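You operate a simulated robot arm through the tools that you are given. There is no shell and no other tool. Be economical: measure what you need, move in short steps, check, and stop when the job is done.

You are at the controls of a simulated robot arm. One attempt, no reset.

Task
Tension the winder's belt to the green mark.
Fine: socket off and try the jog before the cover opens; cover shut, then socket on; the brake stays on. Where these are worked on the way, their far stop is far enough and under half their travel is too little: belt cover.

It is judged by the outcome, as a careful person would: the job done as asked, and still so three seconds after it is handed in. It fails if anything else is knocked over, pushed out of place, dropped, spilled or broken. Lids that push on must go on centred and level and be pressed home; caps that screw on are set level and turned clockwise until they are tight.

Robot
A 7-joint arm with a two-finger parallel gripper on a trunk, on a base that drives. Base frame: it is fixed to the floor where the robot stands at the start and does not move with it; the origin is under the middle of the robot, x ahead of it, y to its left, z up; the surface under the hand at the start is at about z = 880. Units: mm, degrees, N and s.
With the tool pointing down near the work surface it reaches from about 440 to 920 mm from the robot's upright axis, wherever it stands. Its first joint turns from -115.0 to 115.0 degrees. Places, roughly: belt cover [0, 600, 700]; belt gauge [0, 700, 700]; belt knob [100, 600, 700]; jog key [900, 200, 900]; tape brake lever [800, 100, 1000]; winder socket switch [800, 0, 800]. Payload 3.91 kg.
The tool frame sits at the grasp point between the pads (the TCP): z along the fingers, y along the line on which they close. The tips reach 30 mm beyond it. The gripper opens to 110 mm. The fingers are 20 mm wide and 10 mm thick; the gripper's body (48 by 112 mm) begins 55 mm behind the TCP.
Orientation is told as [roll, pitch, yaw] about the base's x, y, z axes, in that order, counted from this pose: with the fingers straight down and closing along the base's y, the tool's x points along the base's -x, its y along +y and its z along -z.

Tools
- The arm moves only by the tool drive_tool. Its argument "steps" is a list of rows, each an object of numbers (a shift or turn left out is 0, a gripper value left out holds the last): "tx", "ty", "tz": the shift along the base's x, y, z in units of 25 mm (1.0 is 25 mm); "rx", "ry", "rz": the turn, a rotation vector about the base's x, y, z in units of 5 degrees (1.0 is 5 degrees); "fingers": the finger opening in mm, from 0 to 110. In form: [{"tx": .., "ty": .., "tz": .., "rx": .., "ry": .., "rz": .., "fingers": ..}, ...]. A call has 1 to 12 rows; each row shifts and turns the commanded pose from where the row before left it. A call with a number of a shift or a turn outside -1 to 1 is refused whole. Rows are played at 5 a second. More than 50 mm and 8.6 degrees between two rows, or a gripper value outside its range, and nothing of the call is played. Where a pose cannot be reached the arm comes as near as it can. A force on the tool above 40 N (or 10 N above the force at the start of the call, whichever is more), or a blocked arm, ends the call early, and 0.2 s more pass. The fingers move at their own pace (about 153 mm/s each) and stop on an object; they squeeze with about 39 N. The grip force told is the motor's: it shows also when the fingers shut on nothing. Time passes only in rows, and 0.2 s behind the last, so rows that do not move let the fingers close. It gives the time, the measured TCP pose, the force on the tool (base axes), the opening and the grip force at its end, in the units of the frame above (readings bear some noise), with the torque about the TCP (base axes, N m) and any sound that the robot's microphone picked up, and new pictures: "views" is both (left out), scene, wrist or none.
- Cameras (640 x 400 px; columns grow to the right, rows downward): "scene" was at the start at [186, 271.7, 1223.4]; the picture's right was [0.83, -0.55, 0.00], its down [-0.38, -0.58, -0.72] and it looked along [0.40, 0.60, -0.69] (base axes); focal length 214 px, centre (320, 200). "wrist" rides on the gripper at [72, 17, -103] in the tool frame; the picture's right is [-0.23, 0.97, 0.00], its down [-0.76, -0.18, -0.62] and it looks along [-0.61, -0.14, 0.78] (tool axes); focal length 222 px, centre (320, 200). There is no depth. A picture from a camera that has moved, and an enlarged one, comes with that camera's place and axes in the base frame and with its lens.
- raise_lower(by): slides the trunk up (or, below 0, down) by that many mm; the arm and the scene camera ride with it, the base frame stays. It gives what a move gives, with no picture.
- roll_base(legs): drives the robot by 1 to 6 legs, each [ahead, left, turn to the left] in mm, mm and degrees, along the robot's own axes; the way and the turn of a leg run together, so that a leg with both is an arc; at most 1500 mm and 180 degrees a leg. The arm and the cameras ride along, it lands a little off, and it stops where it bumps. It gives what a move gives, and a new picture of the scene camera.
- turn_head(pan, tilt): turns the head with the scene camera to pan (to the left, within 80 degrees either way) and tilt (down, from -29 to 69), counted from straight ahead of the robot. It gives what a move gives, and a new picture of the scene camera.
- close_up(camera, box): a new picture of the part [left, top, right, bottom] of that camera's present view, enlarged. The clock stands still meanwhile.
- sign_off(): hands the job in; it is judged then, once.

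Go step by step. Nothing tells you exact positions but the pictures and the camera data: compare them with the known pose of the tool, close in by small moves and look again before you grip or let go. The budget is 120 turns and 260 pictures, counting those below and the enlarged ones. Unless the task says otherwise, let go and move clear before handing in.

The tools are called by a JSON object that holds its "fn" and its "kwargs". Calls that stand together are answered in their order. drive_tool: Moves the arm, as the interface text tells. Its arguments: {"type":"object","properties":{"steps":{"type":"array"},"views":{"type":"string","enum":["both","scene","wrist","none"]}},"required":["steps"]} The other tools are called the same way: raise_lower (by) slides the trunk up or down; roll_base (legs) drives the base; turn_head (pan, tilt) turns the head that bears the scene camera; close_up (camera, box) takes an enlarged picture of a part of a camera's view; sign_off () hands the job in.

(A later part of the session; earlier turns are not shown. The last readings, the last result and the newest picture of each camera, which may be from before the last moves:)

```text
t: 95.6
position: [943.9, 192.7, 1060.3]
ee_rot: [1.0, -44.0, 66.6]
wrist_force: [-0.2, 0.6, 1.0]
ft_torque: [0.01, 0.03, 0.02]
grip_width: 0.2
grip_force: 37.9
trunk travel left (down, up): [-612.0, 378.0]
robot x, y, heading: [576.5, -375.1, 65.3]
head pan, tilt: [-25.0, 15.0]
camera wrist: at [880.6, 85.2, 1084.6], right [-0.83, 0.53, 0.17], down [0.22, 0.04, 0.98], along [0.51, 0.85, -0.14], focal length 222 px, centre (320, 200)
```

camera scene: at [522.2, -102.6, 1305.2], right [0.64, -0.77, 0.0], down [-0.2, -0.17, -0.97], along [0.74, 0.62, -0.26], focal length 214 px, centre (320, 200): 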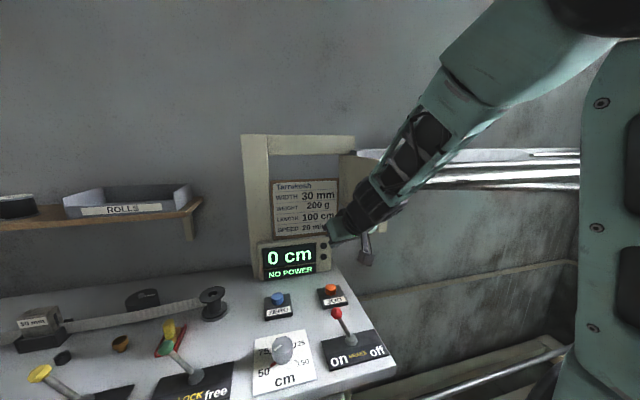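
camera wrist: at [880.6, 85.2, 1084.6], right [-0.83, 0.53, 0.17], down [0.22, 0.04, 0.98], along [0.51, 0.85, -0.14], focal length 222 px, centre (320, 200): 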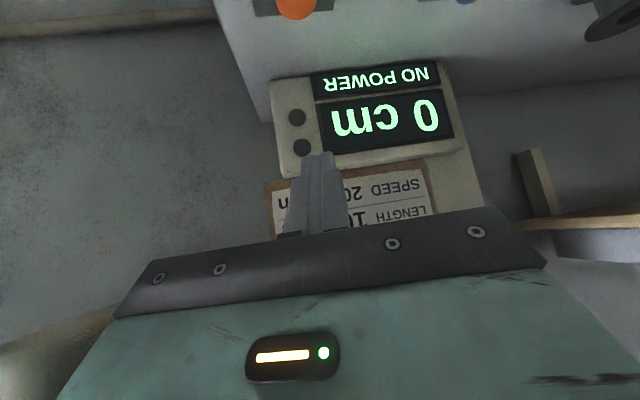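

Free now. Lowering with the trunk, checking against the brake knob.

{"fn": "raise_lower", "kwargs": {"by": -85}}

{"fn": "drive_tool", "kwargs": {"steps": [{"tz": 0}]}}

{"fn": "close_up", "kwargs": {"camera": "scene", "box": [260, 180, 420, 320]}}

```text
t: 96.8
position: [943.8, 192.4, 976.3]
ee_rot: [1.0, -43.9, 66.6]
wrist_force: [0.5, -0.3, 0.1]
ft_torque: [0.03, -0.01, 0.03]
grip_width: 0.0
grip_force: 37.5
trunk travel left (down, up): [-527.0, 463.0]
robot x, y, heading: [578.2, -375.0, 64.9]
head pan, tilt: [-25.0, 15.0]
```

```text
t: 97.2
position: [944.0, 192.4, 976.2]
ee_rot: [0.9, -43.9, 66.6]
wrist_force: [-0.6, 0.7, 0.2]
ft_torque: [0.01, 0.0, 0.02]
grip_width: 0.0
grip_force: 37.4
trunk travel left (down, up): [-527.0, 463.0]
robot x, y, heading: [575.9, -376.8, 64.9]
head pan, tilt: [-25.0, 15.0]
camera scene: at [522.2, -102.6, 1220.3], right [0.64, -0.77, 0.0], down [-0.2, -0.17, -0.97], along [0.74, 0.62, -0.26], focal length 214 px, centre (320, 200)
camera wrist: at [880.6, 85.2, 999.6], right [-0.83, 0.53, 0.17], down [0.22, 0.04, 0.97], along [0.51, 0.85, -0.14], focal length 222 px, centre (320, 200)
```

scene: 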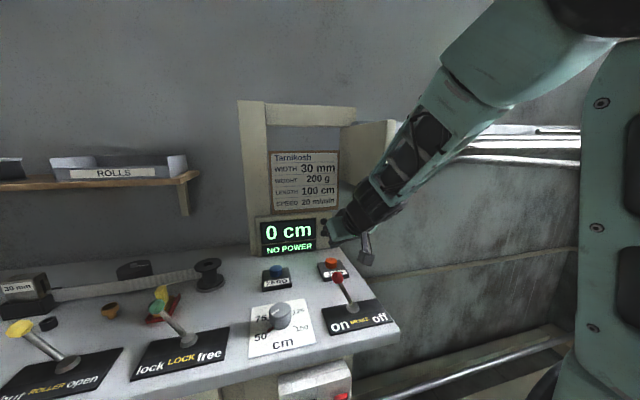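
wrist: 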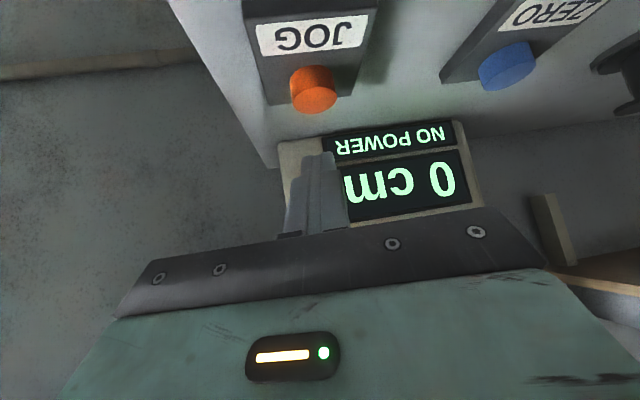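

```text
2.86 times, centred on (340, 250) of scene
camera zoom: at [522.2, -102.6, 1220.3], right [0.64, -0.77, 0.0], down [-0.2, -0.17, -0.97], along [0.74, 0.62, -0.26], focal length 613 px, centre (263, 57)
```

zoom: 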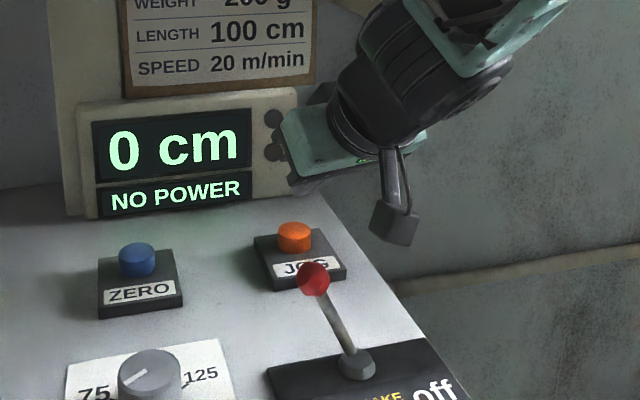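

Aligned over JOG (contact near TCP z≈933). Lowering further with the trunk.

{"fn": "raise_lower", "kwargs": {"by": -38}}

{"fn": "raise_lower", "kwargs": {"by": -6}}

{"fn": "raise_lower", "kwargs": {"by": -5}}

{"fn": "close_up", "kwargs": {"camera": "scene", "box": [260, 180, 420, 320]}}

```text
t: 98.0
position: [943.6, 193.5, 936.6]
ee_rot: [0.9, -43.9, 66.6]
wrist_force: [0.1, 0.2, 0.6]
ft_torque: [-0.01, -0.04, 0.01]
grip_width: 0.0
grip_force: 37.7
trunk travel left (down, up): [-489.0, 501.0]
robot x, y, heading: [576.1, -376.4, 65.1]
head pan, tilt: [-25.0, 15.0]
```

```text
t: 98.5
position: [943.2, 193.1, 930.1]
ee_rot: [0.9, -44.0, 66.6]
wrist_force: [-0.3, 0.0, 3.6]
ft_torque: [0.02, 0.02, -0.02]
grip_width: 0.0
grip_force: 37.5
trunk travel left (down, up): [-483.0, 507.0]
robot x, y, heading: [579.0, -375.8, 64.9]
head pan, tilt: [-25.0, 15.0]
heard: click
```

```text
t: 99.1
position: [944.1, 192.4, 928.8]
ee_rot: [0.9, -44.1, 66.6]
wrist_force: [-2.6, -4.7, 29.1]
ft_torque: [0.25, -0.06, 0.03]
grip_width: 0.0
grip_force: 37.8
trunk travel left (down, up): [-478.0, 512.0]
robot x, y, heading: [575.4, -375.6, 65.0]
head pan, tilt: [-25.0, 15.0]
```

```text
2.86 times, centred on (340, 250) of scene
camera zoom: at [521.6, -103.6, 1171.9], right [0.64, -0.77, 0.0], down [-0.2, -0.17, -0.97], along [0.74, 0.62, -0.26], focal length 613 px, centre (263, 57)
```

zoom: 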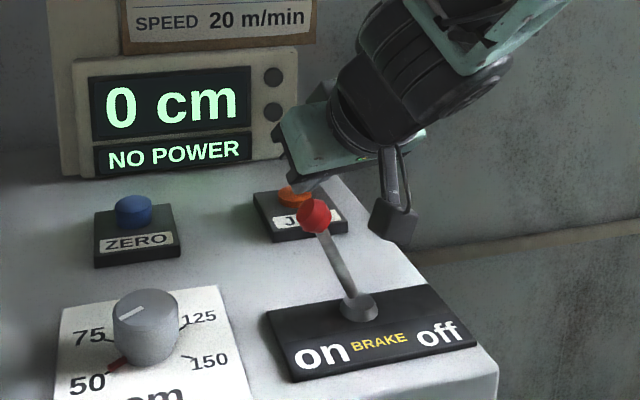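

JOG clicked and nothing ran — the machine is dead, and the brake is still on. I'll lift off and back away, then go to the belt cover.

{"fn": "raise_lower", "kwargs": {"by": 130}}

{"fn": "roll_base", "kwargs": {"legs": [[-200, 0, 0], [0, 0, -11]]}}

{"fn": "turn_head", "kwargs": {"pan": 40, "tilt": 35}}

```text
t: 100.7
position: [942.9, 192.1, 1056.0]
ee_rot: [0.9, -43.9, 66.5]
wrist_force: [0.0, 0.5, 0.1]
ft_torque: [0.0, 0.02, 0.0]
grip_width: 0.2
grip_force: 37.9
trunk travel left (down, up): [-608.0, 382.0]
robot x, y, heading: [579.9, -377.8, 64.9]
head pan, tilt: [-25.0, 15.0]
```

```text
t: 103.0
position: [960.0, -65.9, 1056.4]
ee_rot: [0.9, -43.9, 55.7]
wrist_force: [0.1, -0.4, 0.8]
ft_torque: [-0.03, 0.0, -0.03]
grip_width: 0.0
grip_force: 38.1
trunk travel left (down, up): [-608.0, 382.0]
robot x, y, heading: [495.4, -558.3, 54.2]
head pan, tilt: [-25.0, 15.0]
camera scene: at [490.6, -278.6, 1301.2], right [0.49, -0.87, 0.0], down [-0.23, -0.13, -0.97], along [0.84, 0.47, -0.26], focal length 214 px, centre (320, 200)
```

scene: 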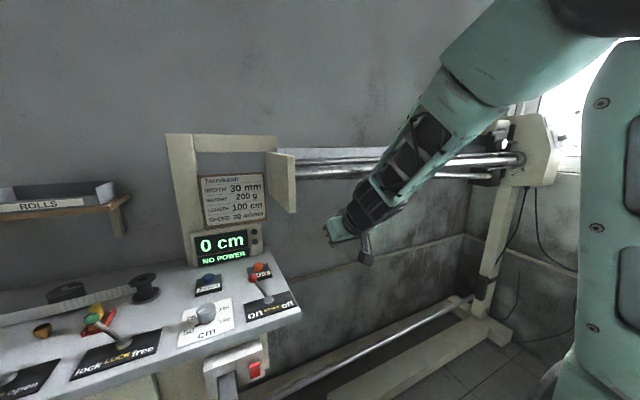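

```text
t: 104.4
position: [959.8, -67.1, 1056.8]
ee_rot: [0.8, -43.9, 55.8]
wrist_force: [0.2, -0.8, 0.4]
ft_torque: [0.0, 0.0, -0.01]
grip_width: 0.0
grip_force: 37.5
trunk travel left (down, up): [-608.0, 382.0]
robot x, y, heading: [491.4, -555.2, 54.2]
head pan, tilt: [40.0, 35.0]
camera scene: at [402.6, -236.3, 1269.3], right [1.0, 0.07, 0.0], down [0.04, -0.57, -0.82], along [-0.06, 0.82, -0.57], focal length 214 px, centre (320, 200)
```

scene: 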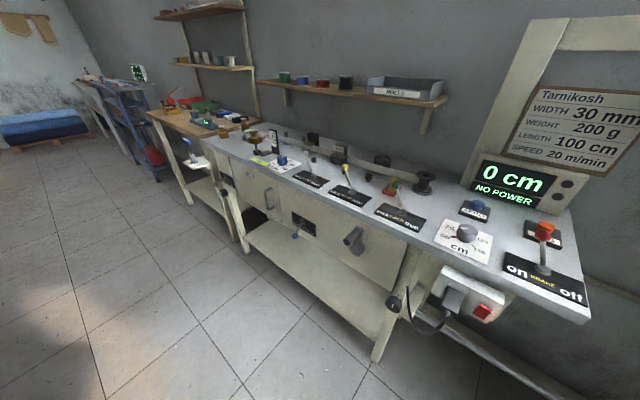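

Now drive left along the bench to stand in front of the cover.

{"fn": "roll_base", "kwargs": {"legs": [[-36, 0, 0], [0, 1030, 0]]}}

{"fn": "turn_head", "kwargs": {"pan": -5, "tilt": 45}}

{"fn": "close_up", "kwargs": {"camera": "scene", "box": [200, 120, 440, 300]}}

```text
t: 110.0
position: [139.5, 487.3, 1056.7]
ee_rot: [0.9, -44.0, 55.3]
wrist_force: [0.7, 0.5, -0.2]
ft_torque: [0.02, 0.05, 0.03]
grip_width: 0.2
grip_force: 38.1
trunk travel left (down, up): [-608.0, 382.0]
robot x, y, heading: [-333.8, 2.9, 53.6]
head pan, tilt: [40.0, 35.0]
camera scene: at [-419.8, 321.9, 1269.2], right [1.0, 0.06, 0.0], down [0.04, -0.57, -0.82], along [-0.05, 0.82, -0.57], focal length 214 px, centre (320, 200)
```

scene: 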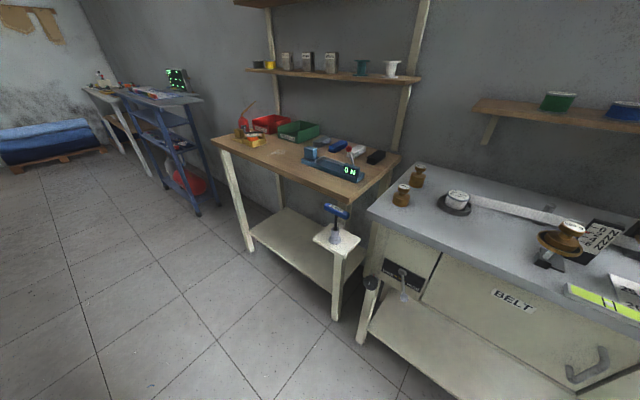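

```text
t: 111.1
position: [139.2, 486.7, 1056.5]
ee_rot: [0.9, -43.9, 55.2]
wrist_force: [1.8, 0.2, -0.1]
ft_torque: [-0.04, 0.05, 0.02]
grip_width: 0.0
grip_force: 37.0
trunk travel left (down, up): [-608.0, 382.0]
robot x, y, heading: [-331.3, 2.5, 53.7]
head pan, tilt: [-5.0, 45.0]
camera scene: at [-360.5, 295.0, 1254.4], right [0.75, -0.66, 0.0], down [-0.47, -0.53, -0.71], along [0.47, 0.53, -0.71], focal length 214 px, centre (320, 200)
```

scene: 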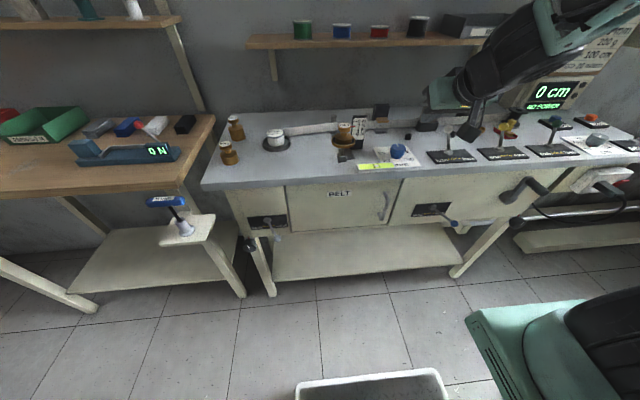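

```text
2.22 times, centred on (320, 210) of scene
camera zoom: at [-360.5, 295.0, 1254.4], right [0.75, -0.66, 0.0], down [-0.47, -0.53, -0.71], along [0.47, 0.53, -0.71], focal length 477 px, centre (320, 178)
```

zoom: 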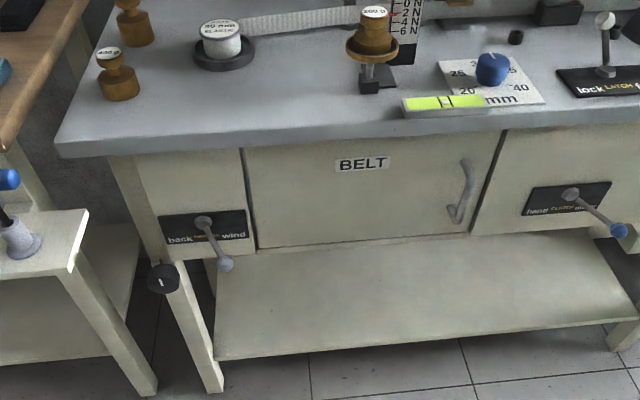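

The cover is a door hinged at its left, with a bow handle near (123, 525, 728). I'll back slightly, lower the trunk and bring the tool nearer to horizontal.

{"fn": "roll_base", "kwargs": {"legs": [[-60, 0, 0]]}}

{"fn": "raise_lower", "kwargs": {"by": -310}}

{"fn": "drive_tool", "kwargs": {"steps": [{"rx": 0.812, "ry": -0.584, "fingers": 80}, {"rx": 0.812, "ry": -0.584}, {"rx": 0.812, "ry": -0.584}, {"rx": 0.812, "ry": -0.584}, {"rx": 0.812, "ry": -0.584}]}}

```text
t: 112.1
position: [101.9, 435.2, 1056.1]
ee_rot: [0.8, -43.8, 55.1]
wrist_force: [0.1, 0.1, 0.1]
ft_torque: [0.01, -0.02, 0.0]
grip_width: 0.3
grip_force: 38.6
trunk travel left (down, up): [-608.0, 382.0]
robot x, y, heading: [-369.6, -48.3, 53.5]
head pan, tilt: [-5.0, 45.0]
camera scene: at [-396.9, 245.3, 1254.4], right [0.75, -0.66, 0.0], down [-0.47, -0.53, -0.71], along [0.47, 0.53, -0.71], focal length 214 px, centre (320, 200)
```

scene: 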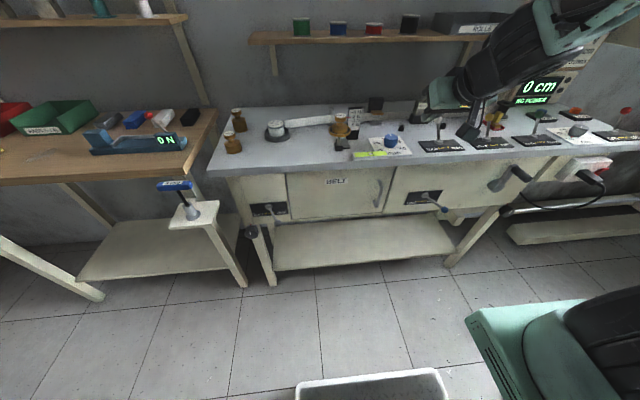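

```text
t: 115.2
position: [103.6, 436.1, 746.4]
ee_rot: [0.9, -44.0, 55.2]
wrist_force: [-0.2, 0.0, -0.1]
ft_torque: [-0.03, 0.0, 0.02]
grip_width: 0.0
grip_force: 38.2
trunk travel left (down, up): [-298.0, 692.0]
robot x, y, heading: [-370.5, -48.7, 53.6]
head pan, tilt: [-5.0, 45.0]
```

```text
t: 116.4
position: [104.6, 438.4, 747.1]
ee_rot: [-0.3, -68.8, 56.1]
wrist_force: [0.4, 0.2, 0.1]
ft_torque: [0.0, -0.02, -0.02]
grip_width: 79.9
grip_force: 0.1
out of reach, approached as far as the arm can: row 5
trunk travel left (down, up): [-298.0, 692.0]
robot x, y, heading: [-367.2, -49.5, 53.8]
head pan, tilt: [-5.0, 45.0]
camera scene: at [-396.8, 245.4, 944.5], right [0.75, -0.66, 0.0], down [-0.47, -0.53, -0.71], along [0.47, 0.53, -0.71], focal length 214 px, centre (320, 200)
camera wrist: at [22.0, 347.0, 717.5], right [-0.76, 0.61, 0.21], down [-0.03, -0.35, 0.94], along [0.65, 0.71, 0.29], focal length 222 px, centre (320, 200)
```

scene: 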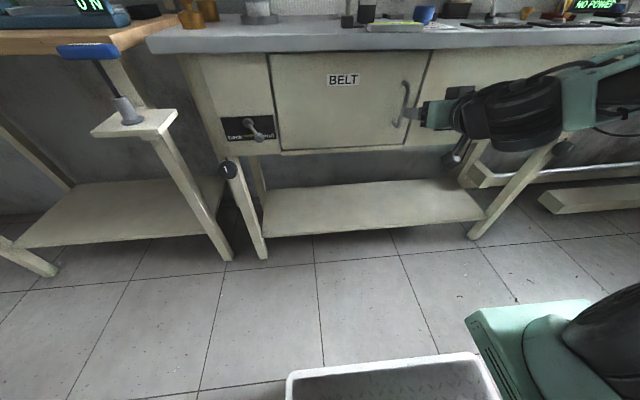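
wrist: 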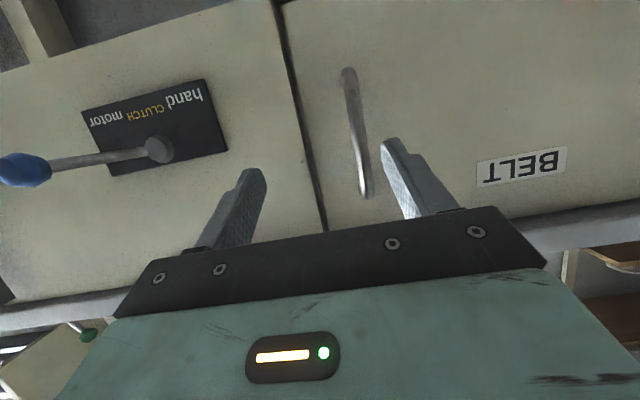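

The handle bar is vertical at (125, 524), z 679–778. I'll centre the open fingers on it and go forward around it.

{"fn": "drive_tool", "kwargs": {"steps": [{"tx": -0.54, "ty": 0.39, "tz": -0.3}, {"tx": -0.54, "ty": 0.39, "tz": -0.3}, {"tx": 0.57, "ty": 0.79}, {"tx": 0.57, "ty": 0.79}, {"tx": 0.57, "ty": 0.79}], "views": "wrist"}}

```text
t: 117.6
position: [116.1, 515.2, 732.2]
ee_rot: [-0.2, -68.6, 56.2]
wrist_force: [-11.0, -19.7, 6.2]
ft_torque: [-0.02, -0.33, -1.02]
grip_width: 81.1
grip_force: 1.0
trunk travel left (down, up): [-298.0, 692.0]
robot x, y, heading: [-372.3, -51.7, 53.5]
head pan, tilt: [-5.0, 45.0]
stopped in row 5: the force on the tool passed its limit at 56 N (the readings are from after the stop); the commanded pose is now the measured one
camera wrist: at [34.4, 422.7, 701.9], right [-0.76, 0.61, 0.21], down [-0.02, -0.35, 0.94], along [0.65, 0.71, 0.28], focal length 222 px, centre (320, 200)
```

wrist: 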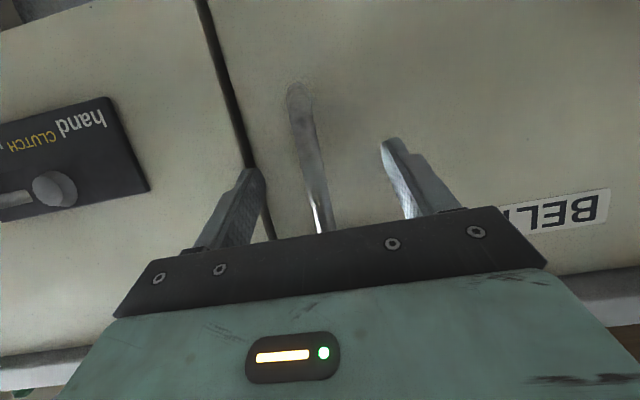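

The fingertips touched the panel face; the bar is between the fingers. I'll back off 5 mm and close on it.

{"fn": "drive_tool", "kwargs": {"steps": [{"tx": -0.12, "ty": -0.16}, {"fingers": 0}, {}, {}, {}], "views": "wrist"}}

```text
t: 118.8
position: [116.1, 510.8, 730.8]
ee_rot: [-0.2, -68.6, 56.1]
wrist_force: [7.1, -5.9, -1.1]
ft_torque: [0.37, -0.16, -0.05]
grip_width: 11.5
grip_force: 44.7
trunk travel left (down, up): [-298.0, 692.0]
robot x, y, heading: [-367.8, -50.7, 53.3]
head pan, tilt: [-5.0, 45.0]
camera wrist: at [33.1, 419.6, 701.1], right [-0.76, 0.61, 0.21], down [-0.02, -0.35, 0.94], along [0.65, 0.71, 0.28], focal length 222 px, centre (320, 200)
```

wrist: 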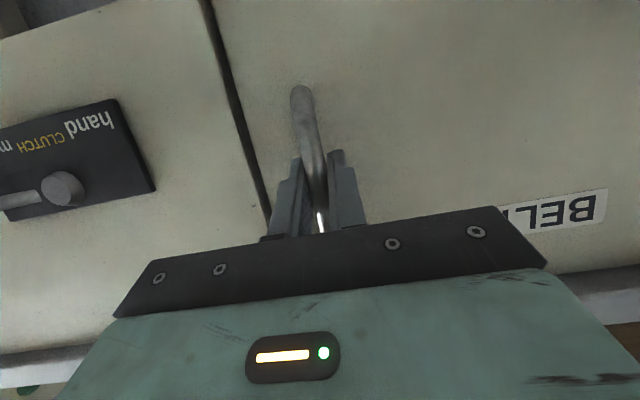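

Gripped. I'll pull along the hinge arc (hinge near (-128, 725)), turning the hand with the door; four small rows first.

{"fn": "drive_tool", "kwargs": {"steps": [{"tx": -0.62, "ty": -0.66, "rz": -0.8}, {"tx": -0.66, "ty": -0.62, "rz": -0.8}, {"tx": -0.71, "ty": -0.57, "rz": -0.8}, {"tx": -0.74, "ty": -0.51, "rz": -0.8}], "views": "both"}}

```text
t: 119.8
position: [42.7, 455.5, 730.8]
ee_rot: [0.3, -68.6, 40.2]
wrist_force: [-15.4, 28.3, -0.5]
ft_torque: [0.54, -0.64, 0.11]
grip_width: 12.0
grip_force: 45.0
trunk travel left (down, up): [-298.0, 692.0]
robot x, y, heading: [-368.6, -47.6, 53.7]
head pan, tilt: [-5.0, 45.0]
camera scene: at [-397.6, 246.1, 944.0], right [0.75, -0.66, 0.0], down [-0.47, -0.53, -0.71], along [0.47, 0.53, -0.71], focal length 214 px, centre (320, 200)
camera wrist: at [-60.9, 387.5, 701.0], right [-0.57, 0.79, 0.21], down [-0.11, -0.33, 0.94], along [0.81, 0.51, 0.28], focal length 222 px, centre (320, 200)
```

scene: 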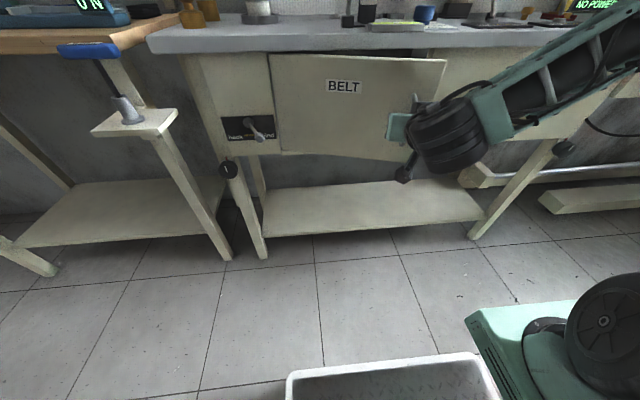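
wrist: 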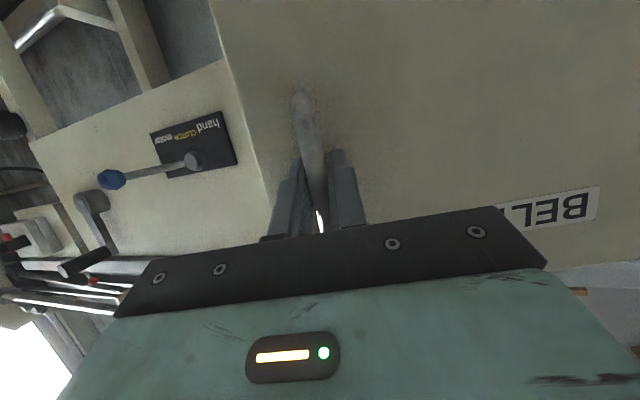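

The door is opening well; a slight pull toward the hinge means the radius is a bit smaller. Continuing with a correction.

{"fn": "drive_tool", "kwargs": {"steps": [{"tx": -0.95, "ty": -0.35, "rz": -0.8}, {"tx": -0.84, "ty": -0.37, "rz": -0.8}, {"tx": -0.85, "ty": -0.32, "rz": -0.8}, {"tx": -0.85, "ty": -0.26, "rz": -0.8}], "views": "scene"}}

```text
t: 120.8
position: [-40.4, 419.8, 731.2]
ee_rot: [0.2, -68.5, 23.9]
wrist_force: [-4.3, 22.3, -6.8]
ft_torque: [0.19, -0.47, 0.09]
grip_width: 11.5
grip_force: 44.4
trunk travel left (down, up): [-298.0, 692.0]
robot x, y, heading: [-369.7, -48.2, 53.4]
head pan, tilt: [-5.0, 45.0]
camera scene: at [-396.8, 245.8, 944.1], right [0.75, -0.66, 0.0], down [-0.47, -0.53, -0.71], along [0.47, 0.53, -0.71], focal length 214 px, centre (320, 200)
```

scene: 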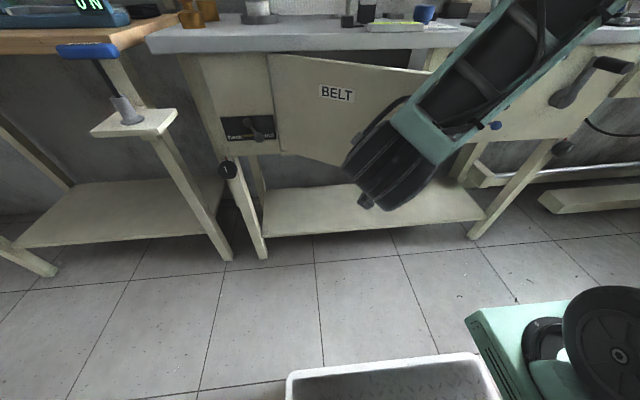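

About 32° open. Continuing along the arc.

{"fn": "drive_tool", "kwargs": {"steps": [{"tx": -0.9, "ty": -0.06, "rz": -0.8}, {"tx": -0.874, "ty": -0.156, "rz": -0.8}, {"tx": -0.883, "ty": -0.094, "rz": -0.8}, {"tx": -0.887, "ty": -0.033, "rz": -0.8}], "views": "scene"}}

```text
t: 121.8
position: [-128.0, 411.5, 730.8]
ee_rot: [0.8, -68.8, 7.4]
wrist_force: [0.8, 4.1, 33.7]
ft_torque: [-0.15, -0.37, 0.02]
grip_width: 11.9
grip_force: 45.1
trunk travel left (down, up): [-298.0, 692.0]
robot x, y, heading: [-370.1, -53.1, 53.4]
head pan, tilt: [-5.0, 45.0]
camera scene: at [-397.2, 244.9, 945.0], right [0.75, -0.66, 0.0], down [-0.47, -0.53, -0.71], along [0.47, 0.53, -0.71], focal length 214 px, centre (320, 200)
```

scene: 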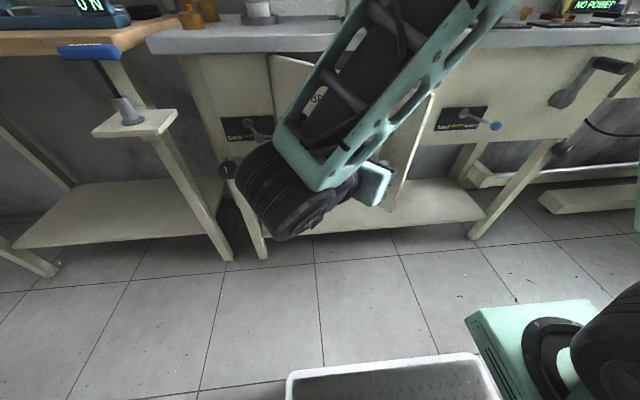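

About 49° open, with some vertical strain now. I'll let go, draw the hand back, and push the rest from the inside.

{"fn": "drive_tool", "kwargs": {"steps": [{"fingers": 60}, {}, {"tx": -0.9, "tz": 0.3}, {"tx": -0.9, "tz": 0.3}, {"tx": -0.9, "tz": 0.3}], "views": "both"}}

```text
t: 123.0
position: [-198.5, 412.5, 751.9]
ee_rot: [-0.2, -68.5, 8.3]
wrist_force: [-1.1, 0.0, -0.1]
ft_torque: [0.01, 0.0, -0.01]
grip_width: 59.9
grip_force: 0.2
trunk travel left (down, up): [-298.0, 692.0]
robot x, y, heading: [-368.1, -49.1, 53.4]
head pan, tilt: [-5.0, 45.0]
camera scene: at [-396.8, 245.2, 944.4], right [0.75, -0.66, 0.0], down [-0.47, -0.53, -0.71], along [0.47, 0.53, -0.71], focal length 214 px, centre (320, 200)
camera wrist: at [-322.2, 411.6, 722.5], right [-0.05, 0.98, 0.21], down [-0.27, -0.22, 0.94], along [0.96, -0.01, 0.28], focal length 222 px, centre (320, 200)
```

scene: 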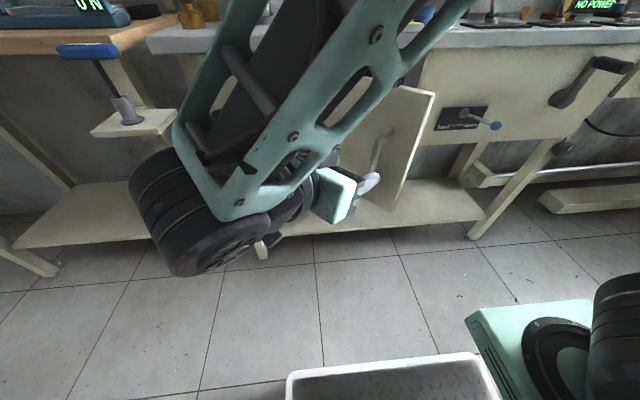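
wrist: 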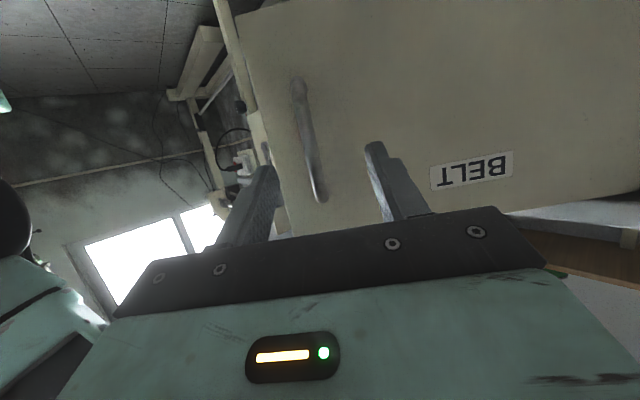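

Released; the door stays put. I'll lift by the trunk, swing the hand back to the right at height, and come down right of the door's free edge.

{"fn": "raise_lower", "kwargs": {"by": 290}}

{"fn": "drive_tool", "kwargs": {"steps": [{"tx": 0.75, "ty": -0.1, "rz": 0.77, "fingers": 0}, {"tx": 0.75, "ty": -0.1, "rz": 0.77}, {"tx": 0.75, "ty": -0.1, "rz": 0.77}, {"tx": 0.75, "ty": -0.1, "rz": 0.77}, {"tx": 0.75, "ty": -0.1, "rz": 0.77}, {"tx": 0.75, "ty": -0.1, "rz": 0.77}, {"tx": 0.75, "ty": -0.1, "rz": 0.77}, {"tx": 0.75, "ty": -0.1, "rz": 0.77}, {"tx": 0.75, "ty": -0.1, "rz": 0.77}, {"tx": 0.75, "ty": -0.1, "rz": 0.77}, {"tx": 0.75, "ty": -0.1, "rz": 0.77}, {"tx": 0.75, "ty": -0.1, "rz": 0.77}], "views": "both"}}

```text
t: 125.9
position: [-197.3, 412.6, 1042.5]
ee_rot: [-0.2, -68.5, 8.2]
wrist_force: [0.3, -0.2, 0.1]
ft_torque: [-0.01, 0.01, 0.03]
grip_width: 60.1
grip_force: 0.2
trunk travel left (down, up): [-588.0, 402.0]
robot x, y, heading: [-371.0, -48.5, 53.8]
head pan, tilt: [-5.0, 45.0]
```

```text
t: 128.5
position: [15.3, 450.5, 1077.8]
ee_rot: [-0.2, -68.5, 54.4]
wrist_force: [-0.2, 0.3, -0.1]
ft_torque: [-0.04, -0.01, -0.03]
grip_width: 0.1
grip_force: 37.6
out of reach, approached as far as the arm can: row 7, 8, 9, 10, 11, 12
trunk travel left (down, up): [-588.0, 402.0]
robot x, y, heading: [-368.6, -48.7, 53.6]
head pan, tilt: [-5.0, 45.0]
camera scene: at [-397.1, 245.2, 1234.4], right [0.75, -0.66, 0.0], down [-0.47, -0.53, -0.71], along [0.47, 0.53, -0.71], focal length 214 px, centre (320, 200)
camera wrist: at [-69.5, 361.1, 1048.1], right [-0.74, 0.64, 0.21], down [-0.03, -0.35, 0.94], along [0.67, 0.69, 0.28], focal length 222 px, centre (320, 200)
```

scene: 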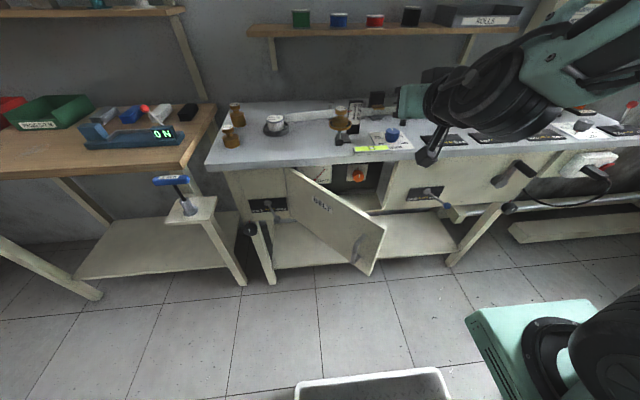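
wrist: 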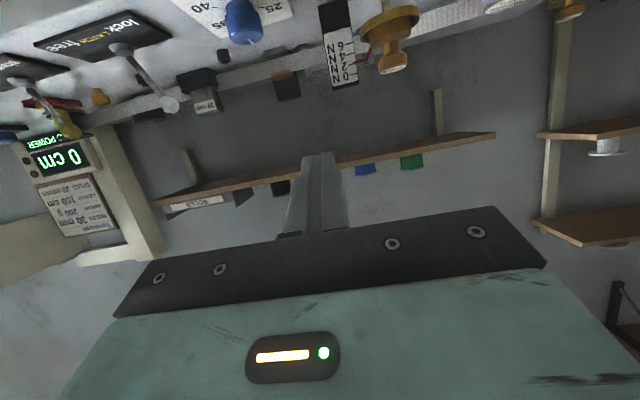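

Now I can see inside the opening. Let me enlarge the scene view of the cover's interior.

{"fn": "close_up", "kwargs": {"camera": "scene", "box": [240, 130, 440, 285]}}

{"fn": "turn_head", "kwargs": {"pan": -8, "tilt": 25}}

```text
2.58 times, centred on (340, 208) of scene
camera zoom: at [-397.1, 245.2, 1234.4], right [0.75, -0.66, 0.0], down [-0.47, -0.53, -0.71], along [0.47, 0.53, -0.71], focal length 554 px, centre (268, 181)
```

zoom: 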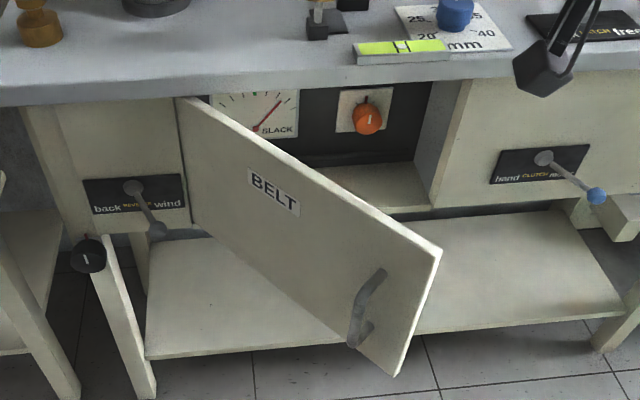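

```text
t: 129.4
position: [15.1, 450.8, 1077.8]
ee_rot: [-0.2, -68.5, 54.4]
wrist_force: [0.3, 0.0, 0.8]
ft_torque: [0.02, 0.03, -0.01]
grip_width: 0.0
grip_force: 38.2
trunk travel left (down, up): [-588.0, 402.0]
robot x, y, heading: [-368.7, -50.0, 53.5]
head pan, tilt: [-8.0, 25.0]
camera scene: at [-386.2, 250.0, 1264.9], right [0.71, -0.7, 0.0], down [-0.3, -0.3, -0.91], along [0.63, 0.65, -0.42], focal length 214 px, centre (320, 200)
```

scene: 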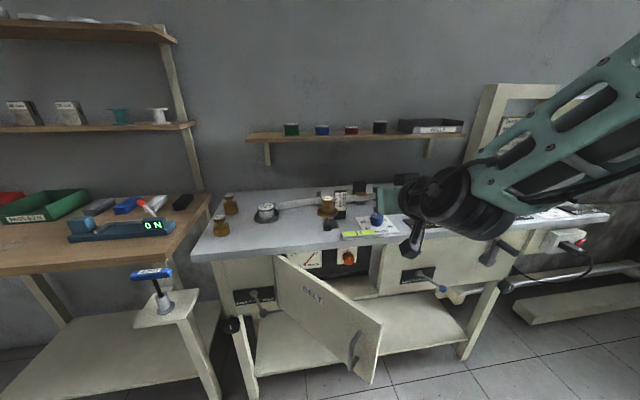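

The dial reads SLACK, and there's an orange knob inside. Before going lower I'll shift the hand right of the door's free edge (about (-94, 372)).

{"fn": "raise_lower", "kwargs": {"by": -110}}

{"fn": "drive_tool", "kwargs": {"steps": [{"tx": 0.81, "ty": -0.58}, {"tx": 0.81, "ty": -0.58}, {"tx": 0.81, "ty": -0.58}, {"tx": 0.81, "ty": -0.58}, {"tx": 0.4, "ty": -0.3}], "views": "scene"}}

```text
t: 130.8
position: [15.0, 451.1, 968.4]
ee_rot: [-0.3, -68.5, 54.4]
wrist_force: [0.1, 0.4, 0.2]
ft_torque: [0.01, 0.01, 0.01]
grip_width: 0.0
grip_force: 37.7
trunk travel left (down, up): [-478.0, 512.0]
robot x, y, heading: [-369.2, -49.5, 53.5]
head pan, tilt: [-8.0, 25.0]
```

```text
t: 132.0
position: [115.7, 401.1, 977.4]
ee_rot: [-0.2, -68.4, 54.4]
wrist_force: [-0.5, -0.3, -0.4]
ft_torque: [0.02, 0.03, 0.03]
grip_width: 0.2
grip_force: 37.3
out of reach, approached as far as the arm can: row 1, 2, 3
trunk travel left (down, up): [-478.0, 512.0]
robot x, y, heading: [-367.7, -51.6, 53.4]
head pan, tilt: [-8.0, 25.0]
camera scene: at [-386.1, 249.9, 1155.1], right [0.71, -0.7, 0.0], down [-0.3, -0.3, -0.91], along [0.63, 0.65, -0.42], focal length 214 px, centre (320, 200)
```

scene: 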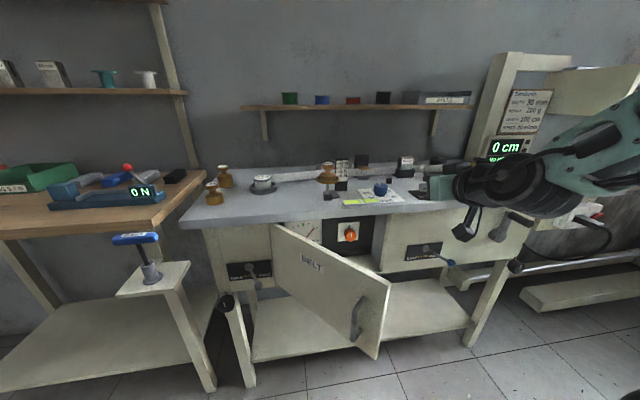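

{"fn": "raise_lower", "kwargs": {"by": -235}}

{"fn": "drive_tool", "kwargs": {"steps": [{"tz": 0}], "views": "both"}}

```text
t: 134.4
position: [114.3, 402.5, 743.4]
ee_rot: [-0.3, -68.4, 54.3]
wrist_force: [0.3, -0.6, 0.3]
ft_torque: [0.01, -0.02, -0.01]
grip_width: 0.0
grip_force: 38.4
trunk travel left (down, up): [-243.0, 747.0]
robot x, y, heading: [-365.9, -47.1, 53.5]
head pan, tilt: [-8.0, 25.0]
```

```text
t: 134.8
position: [115.2, 401.2, 742.7]
ee_rot: [-0.2, -68.3, 54.5]
wrist_force: [-0.9, -0.3, 0.0]
ft_torque: [0.02, -0.02, 0.02]
grip_width: 0.0
grip_force: 38.2
trunk travel left (down, up): [-243.0, 747.0]
robot x, y, heading: [-368.1, -50.7, 53.6]
head pan, tilt: [-8.0, 25.0]
camera scene: at [-386.2, 250.0, 920.0], right [0.71, -0.7, 0.0], down [-0.3, -0.3, -0.91], along [0.63, 0.65, -0.42], focal length 214 px, centre (320, 200)
camera wrist: at [29.1, 311.3, 712.7], right [-0.74, 0.64, 0.21], down [-0.03, -0.35, 0.94], along [0.67, 0.69, 0.28], focal length 222 px, centre (320, 200)
```

scene: 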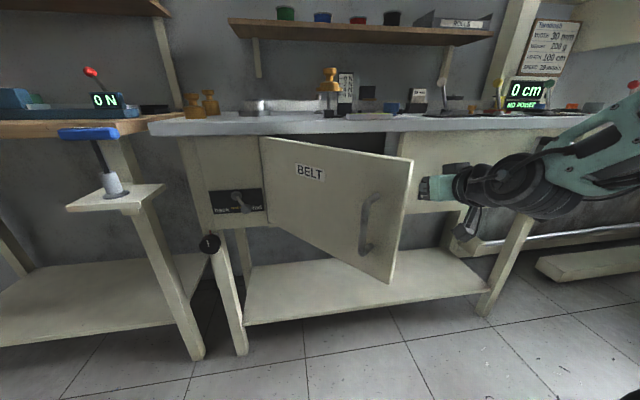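
wrist: 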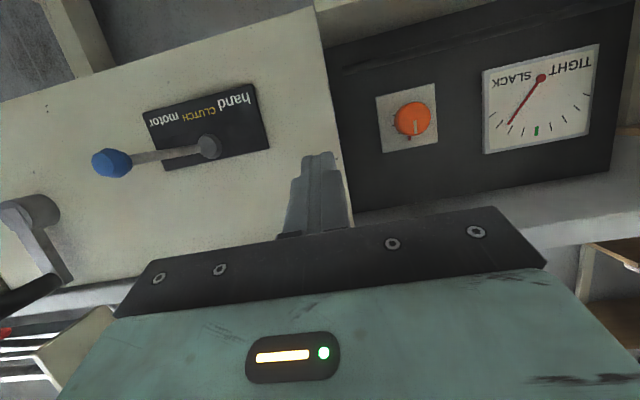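

The wrist camera sees the gauge and the knob well. Enlarging.

{"fn": "close_up", "kwargs": {"camera": "wrist", "box": [360, 30, 620, 190]}}

```text
2.46 times, centred on (490, 110) of wrist
camera zoom: at [29.1, 311.3, 712.7], right [-0.74, 0.64, 0.21], down [-0.03, -0.35, 0.94], along [0.67, 0.69, 0.28], focal length 547 px, centre (-98, 422)
```

zoom: 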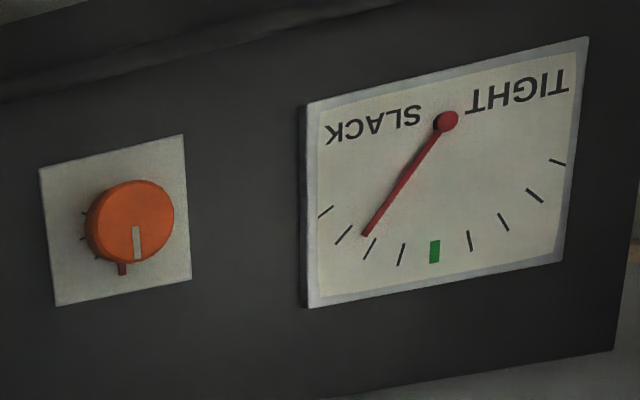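

The needle is on the slack side, about 2.4 ticks from the green mark; the knob is near (139, 628, 721). First I'll push the door fully open with the hand from inside, by driving the base left in stages.

{"fn": "roll_base", "kwargs": {"legs": [[0, 180, 0]]}}

{"fn": "roll_base", "kwargs": {"legs": [[0, 90, 0]]}}

```text
t: 136.1
position: [27.8, 461.0, 737.4]
ee_rot: [0.8, -67.9, 52.0]
wrist_force: [0.5, 0.2, -0.8]
ft_torque: [0.0, -0.02, -0.04]
grip_width: 0.0
grip_force: 38.2
trunk travel left (down, up): [-243.0, 747.0]
robot x, y, heading: [-462.6, 19.9, 53.2]
head pan, tilt: [-8.0, 25.0]
stopped in leg 1: the robot was blocked; the commanded pose is now the measured one
camera scene: at [-478.9, 320.1, 920.0], right [0.71, -0.7, 0.0], down [-0.3, -0.3, -0.91], along [0.64, 0.64, -0.42], focal length 214 px, centre (320, 200)
```

scene: 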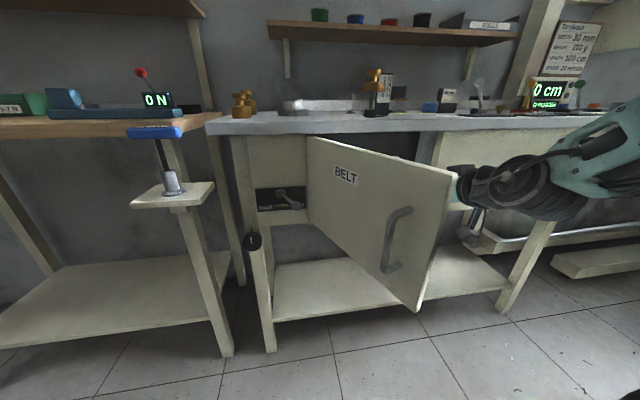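

```text
t: 137.2
position: [-46.2, 515.1, 739.2]
ee_rot: [0.8, -68.0, 51.9]
wrist_force: [-0.4, 0.2, 0.1]
ft_torque: [-0.03, 0.05, 0.02]
grip_width: 0.1
grip_force: 37.8
trunk travel left (down, up): [-243.0, 747.0]
robot x, y, heading: [-532.4, 72.9, 53.0]
head pan, tilt: [-8.0, 25.0]
camera scene: at [-552.3, 375.4, 920.0], right [0.71, -0.71, 0.0], down [-0.3, -0.3, -0.91], along [0.64, 0.64, -0.42], focal length 214 px, centre (320, 200)
```

scene: 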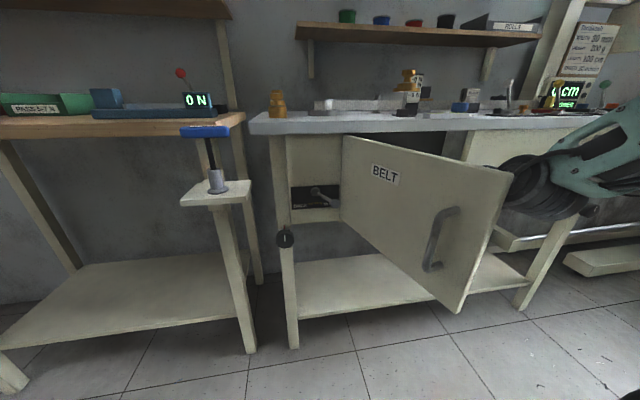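

The door yields (drives on). Continuing left in stages.

{"fn": "roll_base", "kwargs": {"legs": [[0, 90, 0]]}}

{"fn": "roll_base", "kwargs": {"legs": [[0, 60, 0]]}}

{"fn": "turn_head", "kwargs": {"pan": 10, "tilt": 40}}

```text
t: 138.3
position: [-116.2, 567.3, 739.1]
ee_rot: [0.8, -68.1, 52.0]
wrist_force: [0.4, 0.1, 0.4]
ft_torque: [0.0, 0.01, 0.01]
grip_width: 0.1
grip_force: 37.6
trunk travel left (down, up): [-243.0, 747.0]
robot x, y, heading: [-606.5, 128.2, 53.2]
head pan, tilt: [-8.0, 25.0]
camera scene: at [-622.7, 427.9, 920.0], right [0.71, -0.7, 0.0], down [-0.3, -0.3, -0.91], along [0.64, 0.64, -0.42], focal length 214 px, centre (320, 200)
```

scene: 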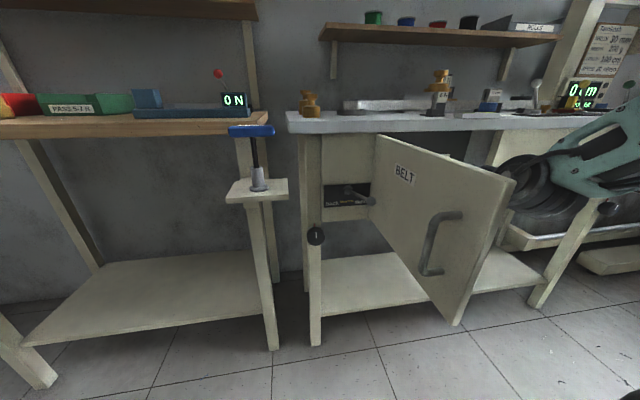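

```text
t: 139.3
position: [-163.9, 603.9, 739.4]
ee_rot: [0.7, -67.9, 52.0]
wrist_force: [-0.3, 0.1, 0.4]
ft_torque: [0.01, -0.01, 0.0]
grip_width: 0.1
grip_force: 37.1
trunk travel left (down, up): [-243.0, 747.0]
robot x, y, heading: [-657.0, 164.0, 53.4]
head pan, tilt: [-8.0, 25.0]
camera scene: at [-670.0, 463.3, 920.0], right [0.71, -0.7, 0.0], down [-0.3, -0.3, -0.91], along [0.64, 0.64, -0.42], focal length 214 px, centre (320, 200)
```

scene: 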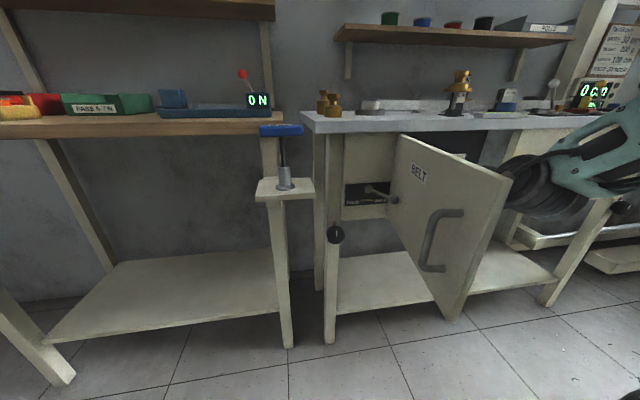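

```text
t: 140.1
position: [-161.9, 604.0, 738.9]
ee_rot: [0.8, -68.0, 52.0]
wrist_force: [0.2, -0.2, -0.1]
ft_torque: [-0.04, 0.01, -0.01]
grip_width: 0.0
grip_force: 37.7
trunk travel left (down, up): [-243.0, 747.0]
robot x, y, heading: [-655.3, 160.2, 53.2]
head pan, tilt: [10.0, 40.0]
camera scene: at [-696.5, 473.8, 896.7], right [0.89, -0.45, 0.0], down [-0.29, -0.57, -0.77], along [0.35, 0.68, -0.64], focal length 214 px, centre (320, 200)
```

scene: 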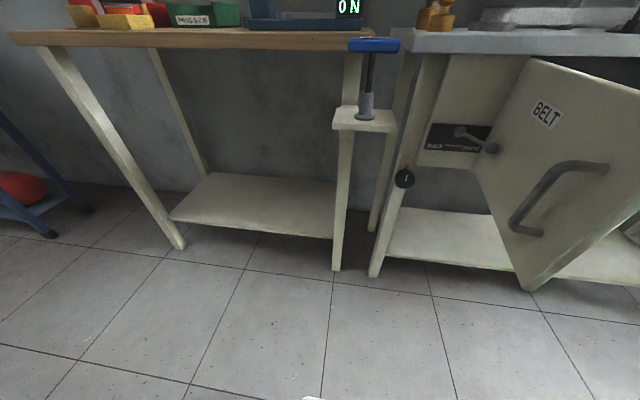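

The door now stands about 90–100° open. I'll drive back right to line the hand up with the knob, and check that the door stays.

{"fn": "roll_base", "kwargs": {"legs": [[0, -225, 0]]}}

{"fn": "drive_tool", "kwargs": {"steps": [{"rx": 0.812, "ry": -0.584, "fingers": 75, "rz": 0.2}, {"rx": 0.812, "ry": -0.584, "rz": 0.2}, {"rx": 0.812, "ry": -0.584}, {"rx": 0.812, "ry": -0.584}]}}

```text
t: 141.8
position: [19.5, 468.6, 738.6]
ee_rot: [0.9, -68.0, 52.1]
wrist_force: [0.0, -0.4, -0.1]
ft_torque: [0.02, -0.01, 0.02]
grip_width: 0.0
grip_force: 37.9
trunk travel left (down, up): [-243.0, 747.0]
robot x, y, heading: [-475.6, 30.1, 53.3]
head pan, tilt: [10.0, 40.0]
camera scene: at [-514.8, 337.7, 896.7], right [0.89, -0.45, 0.0], down [-0.29, -0.57, -0.77], along [0.35, 0.68, -0.64], focal length 214 px, centre (320, 200)
```

scene: 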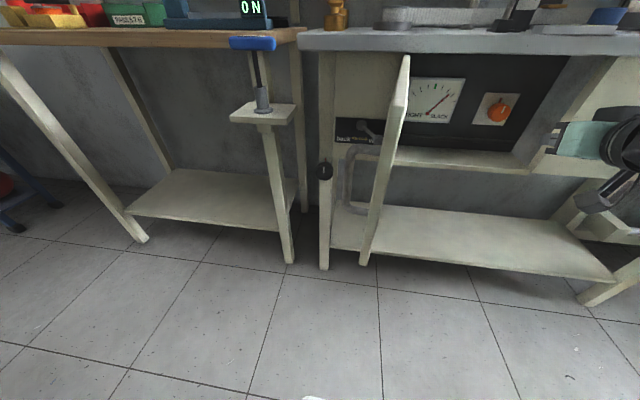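

```text
t: 142.8
position: [3.6, 519.7, 777.9]
ee_rot: [6.8, -88.0, 47.7]
wrist_force: [0.7, 0.2, -0.5]
ft_torque: [0.01, -0.02, 0.01]
grip_width: 75.1
grip_force: 0.0
out of reach, approached as far as the arm can: row 1, 2, 3, 4
trunk travel left (down, up): [-243.0, 747.0]
robot x, y, heading: [-473.5, 29.3, 53.4]
head pan, tilt: [10.0, 40.0]
camera scene: at [-514.8, 337.7, 896.7], right [0.89, -0.45, 0.0], down [-0.29, -0.57, -0.77], along [0.35, 0.68, -0.64], focal length 214 px, centre (320, 200)
camera wrist: at [-71.8, 443.0, 710.3], right [-0.79, 0.57, 0.23], down [-0.2, -0.59, 0.78], along [0.58, 0.57, 0.58], focal length 222 px, centre (320, 200)
```

scene: 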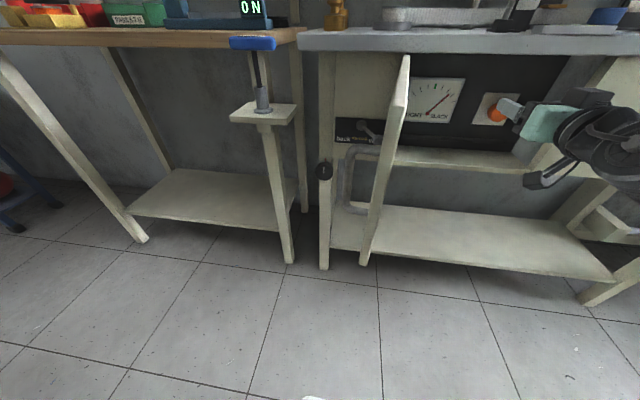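
wrist: 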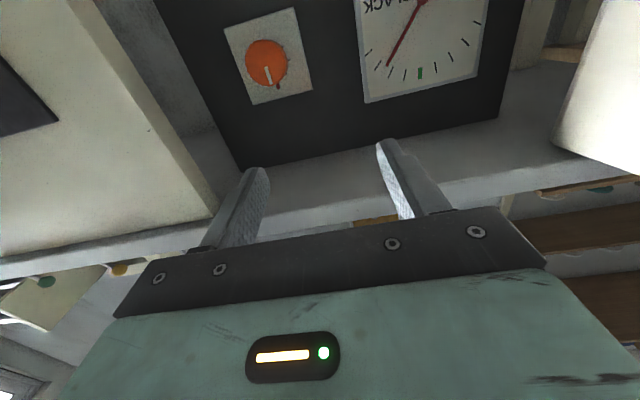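

The hand is now level and square to the panel, the door stays open. Knob at (139, 629, 720). I'll use base and trunk to align: right 46, down 57.

{"fn": "roll_base", "kwargs": {"legs": [[0, -46, 0]]}}

{"fn": "raise_lower", "kwargs": {"by": -57}}

{"fn": "drive_tool", "kwargs": {"steps": [{"tz": 0}], "views": "wrist"}}

```text
t: 143.7
position: [39.5, 492.2, 779.7]
ee_rot: [7.0, -87.8, 47.5]
wrist_force: [0.4, -1.1, 0.0]
ft_torque: [-0.01, 0.03, -0.03]
grip_width: 75.2
grip_force: 0.0
trunk travel left (down, up): [-243.0, 747.0]
robot x, y, heading: [-435.9, -4.0, 53.2]
head pan, tilt: [10.0, 40.0]
camera scene: at [-478.2, 310.3, 896.7], right [0.89, -0.45, 0.0], down [-0.29, -0.57, -0.77], along [0.34, 0.68, -0.64], focal length 214 px, centre (320, 200)
```

scene: 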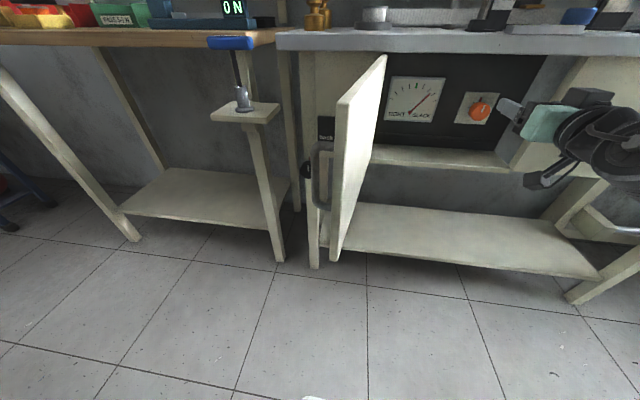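

```text
t: 144.7
position: [39.6, 491.7, 722.6]
ee_rot: [6.9, -87.8, 47.5]
wrist_force: [0.7, 0.7, -0.1]
ft_torque: [0.02, -0.02, -0.02]
grip_width: 74.8
grip_force: 0.0
trunk travel left (down, up): [-186.0, 804.0]
robot x, y, heading: [-439.3, 0.4, 53.5]
head pan, tilt: [10.0, 40.0]
```

```text
t: 145.1
position: [41.3, 491.4, 720.6]
ee_rot: [7.0, -87.8, 47.6]
wrist_force: [0.0, 0.7, -0.2]
ft_torque: [-0.03, 0.03, 0.0]
grip_width: 74.9
grip_force: 0.1
trunk travel left (down, up): [-186.0, 804.0]
robot x, y, heading: [-438.0, -0.3, 53.3]
head pan, tilt: [10.0, 40.0]
camera wrist: at [-35.2, 415.5, 653.3], right [-0.79, 0.57, 0.23], down [-0.2, -0.59, 0.78], along [0.58, 0.57, 0.58], focal length 222 px, centre (320, 200)
```

wrist: 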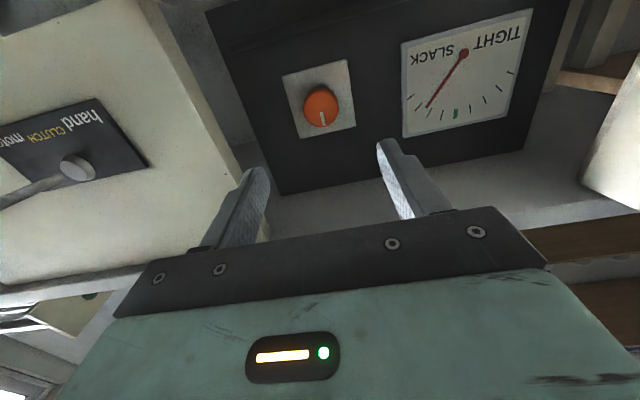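

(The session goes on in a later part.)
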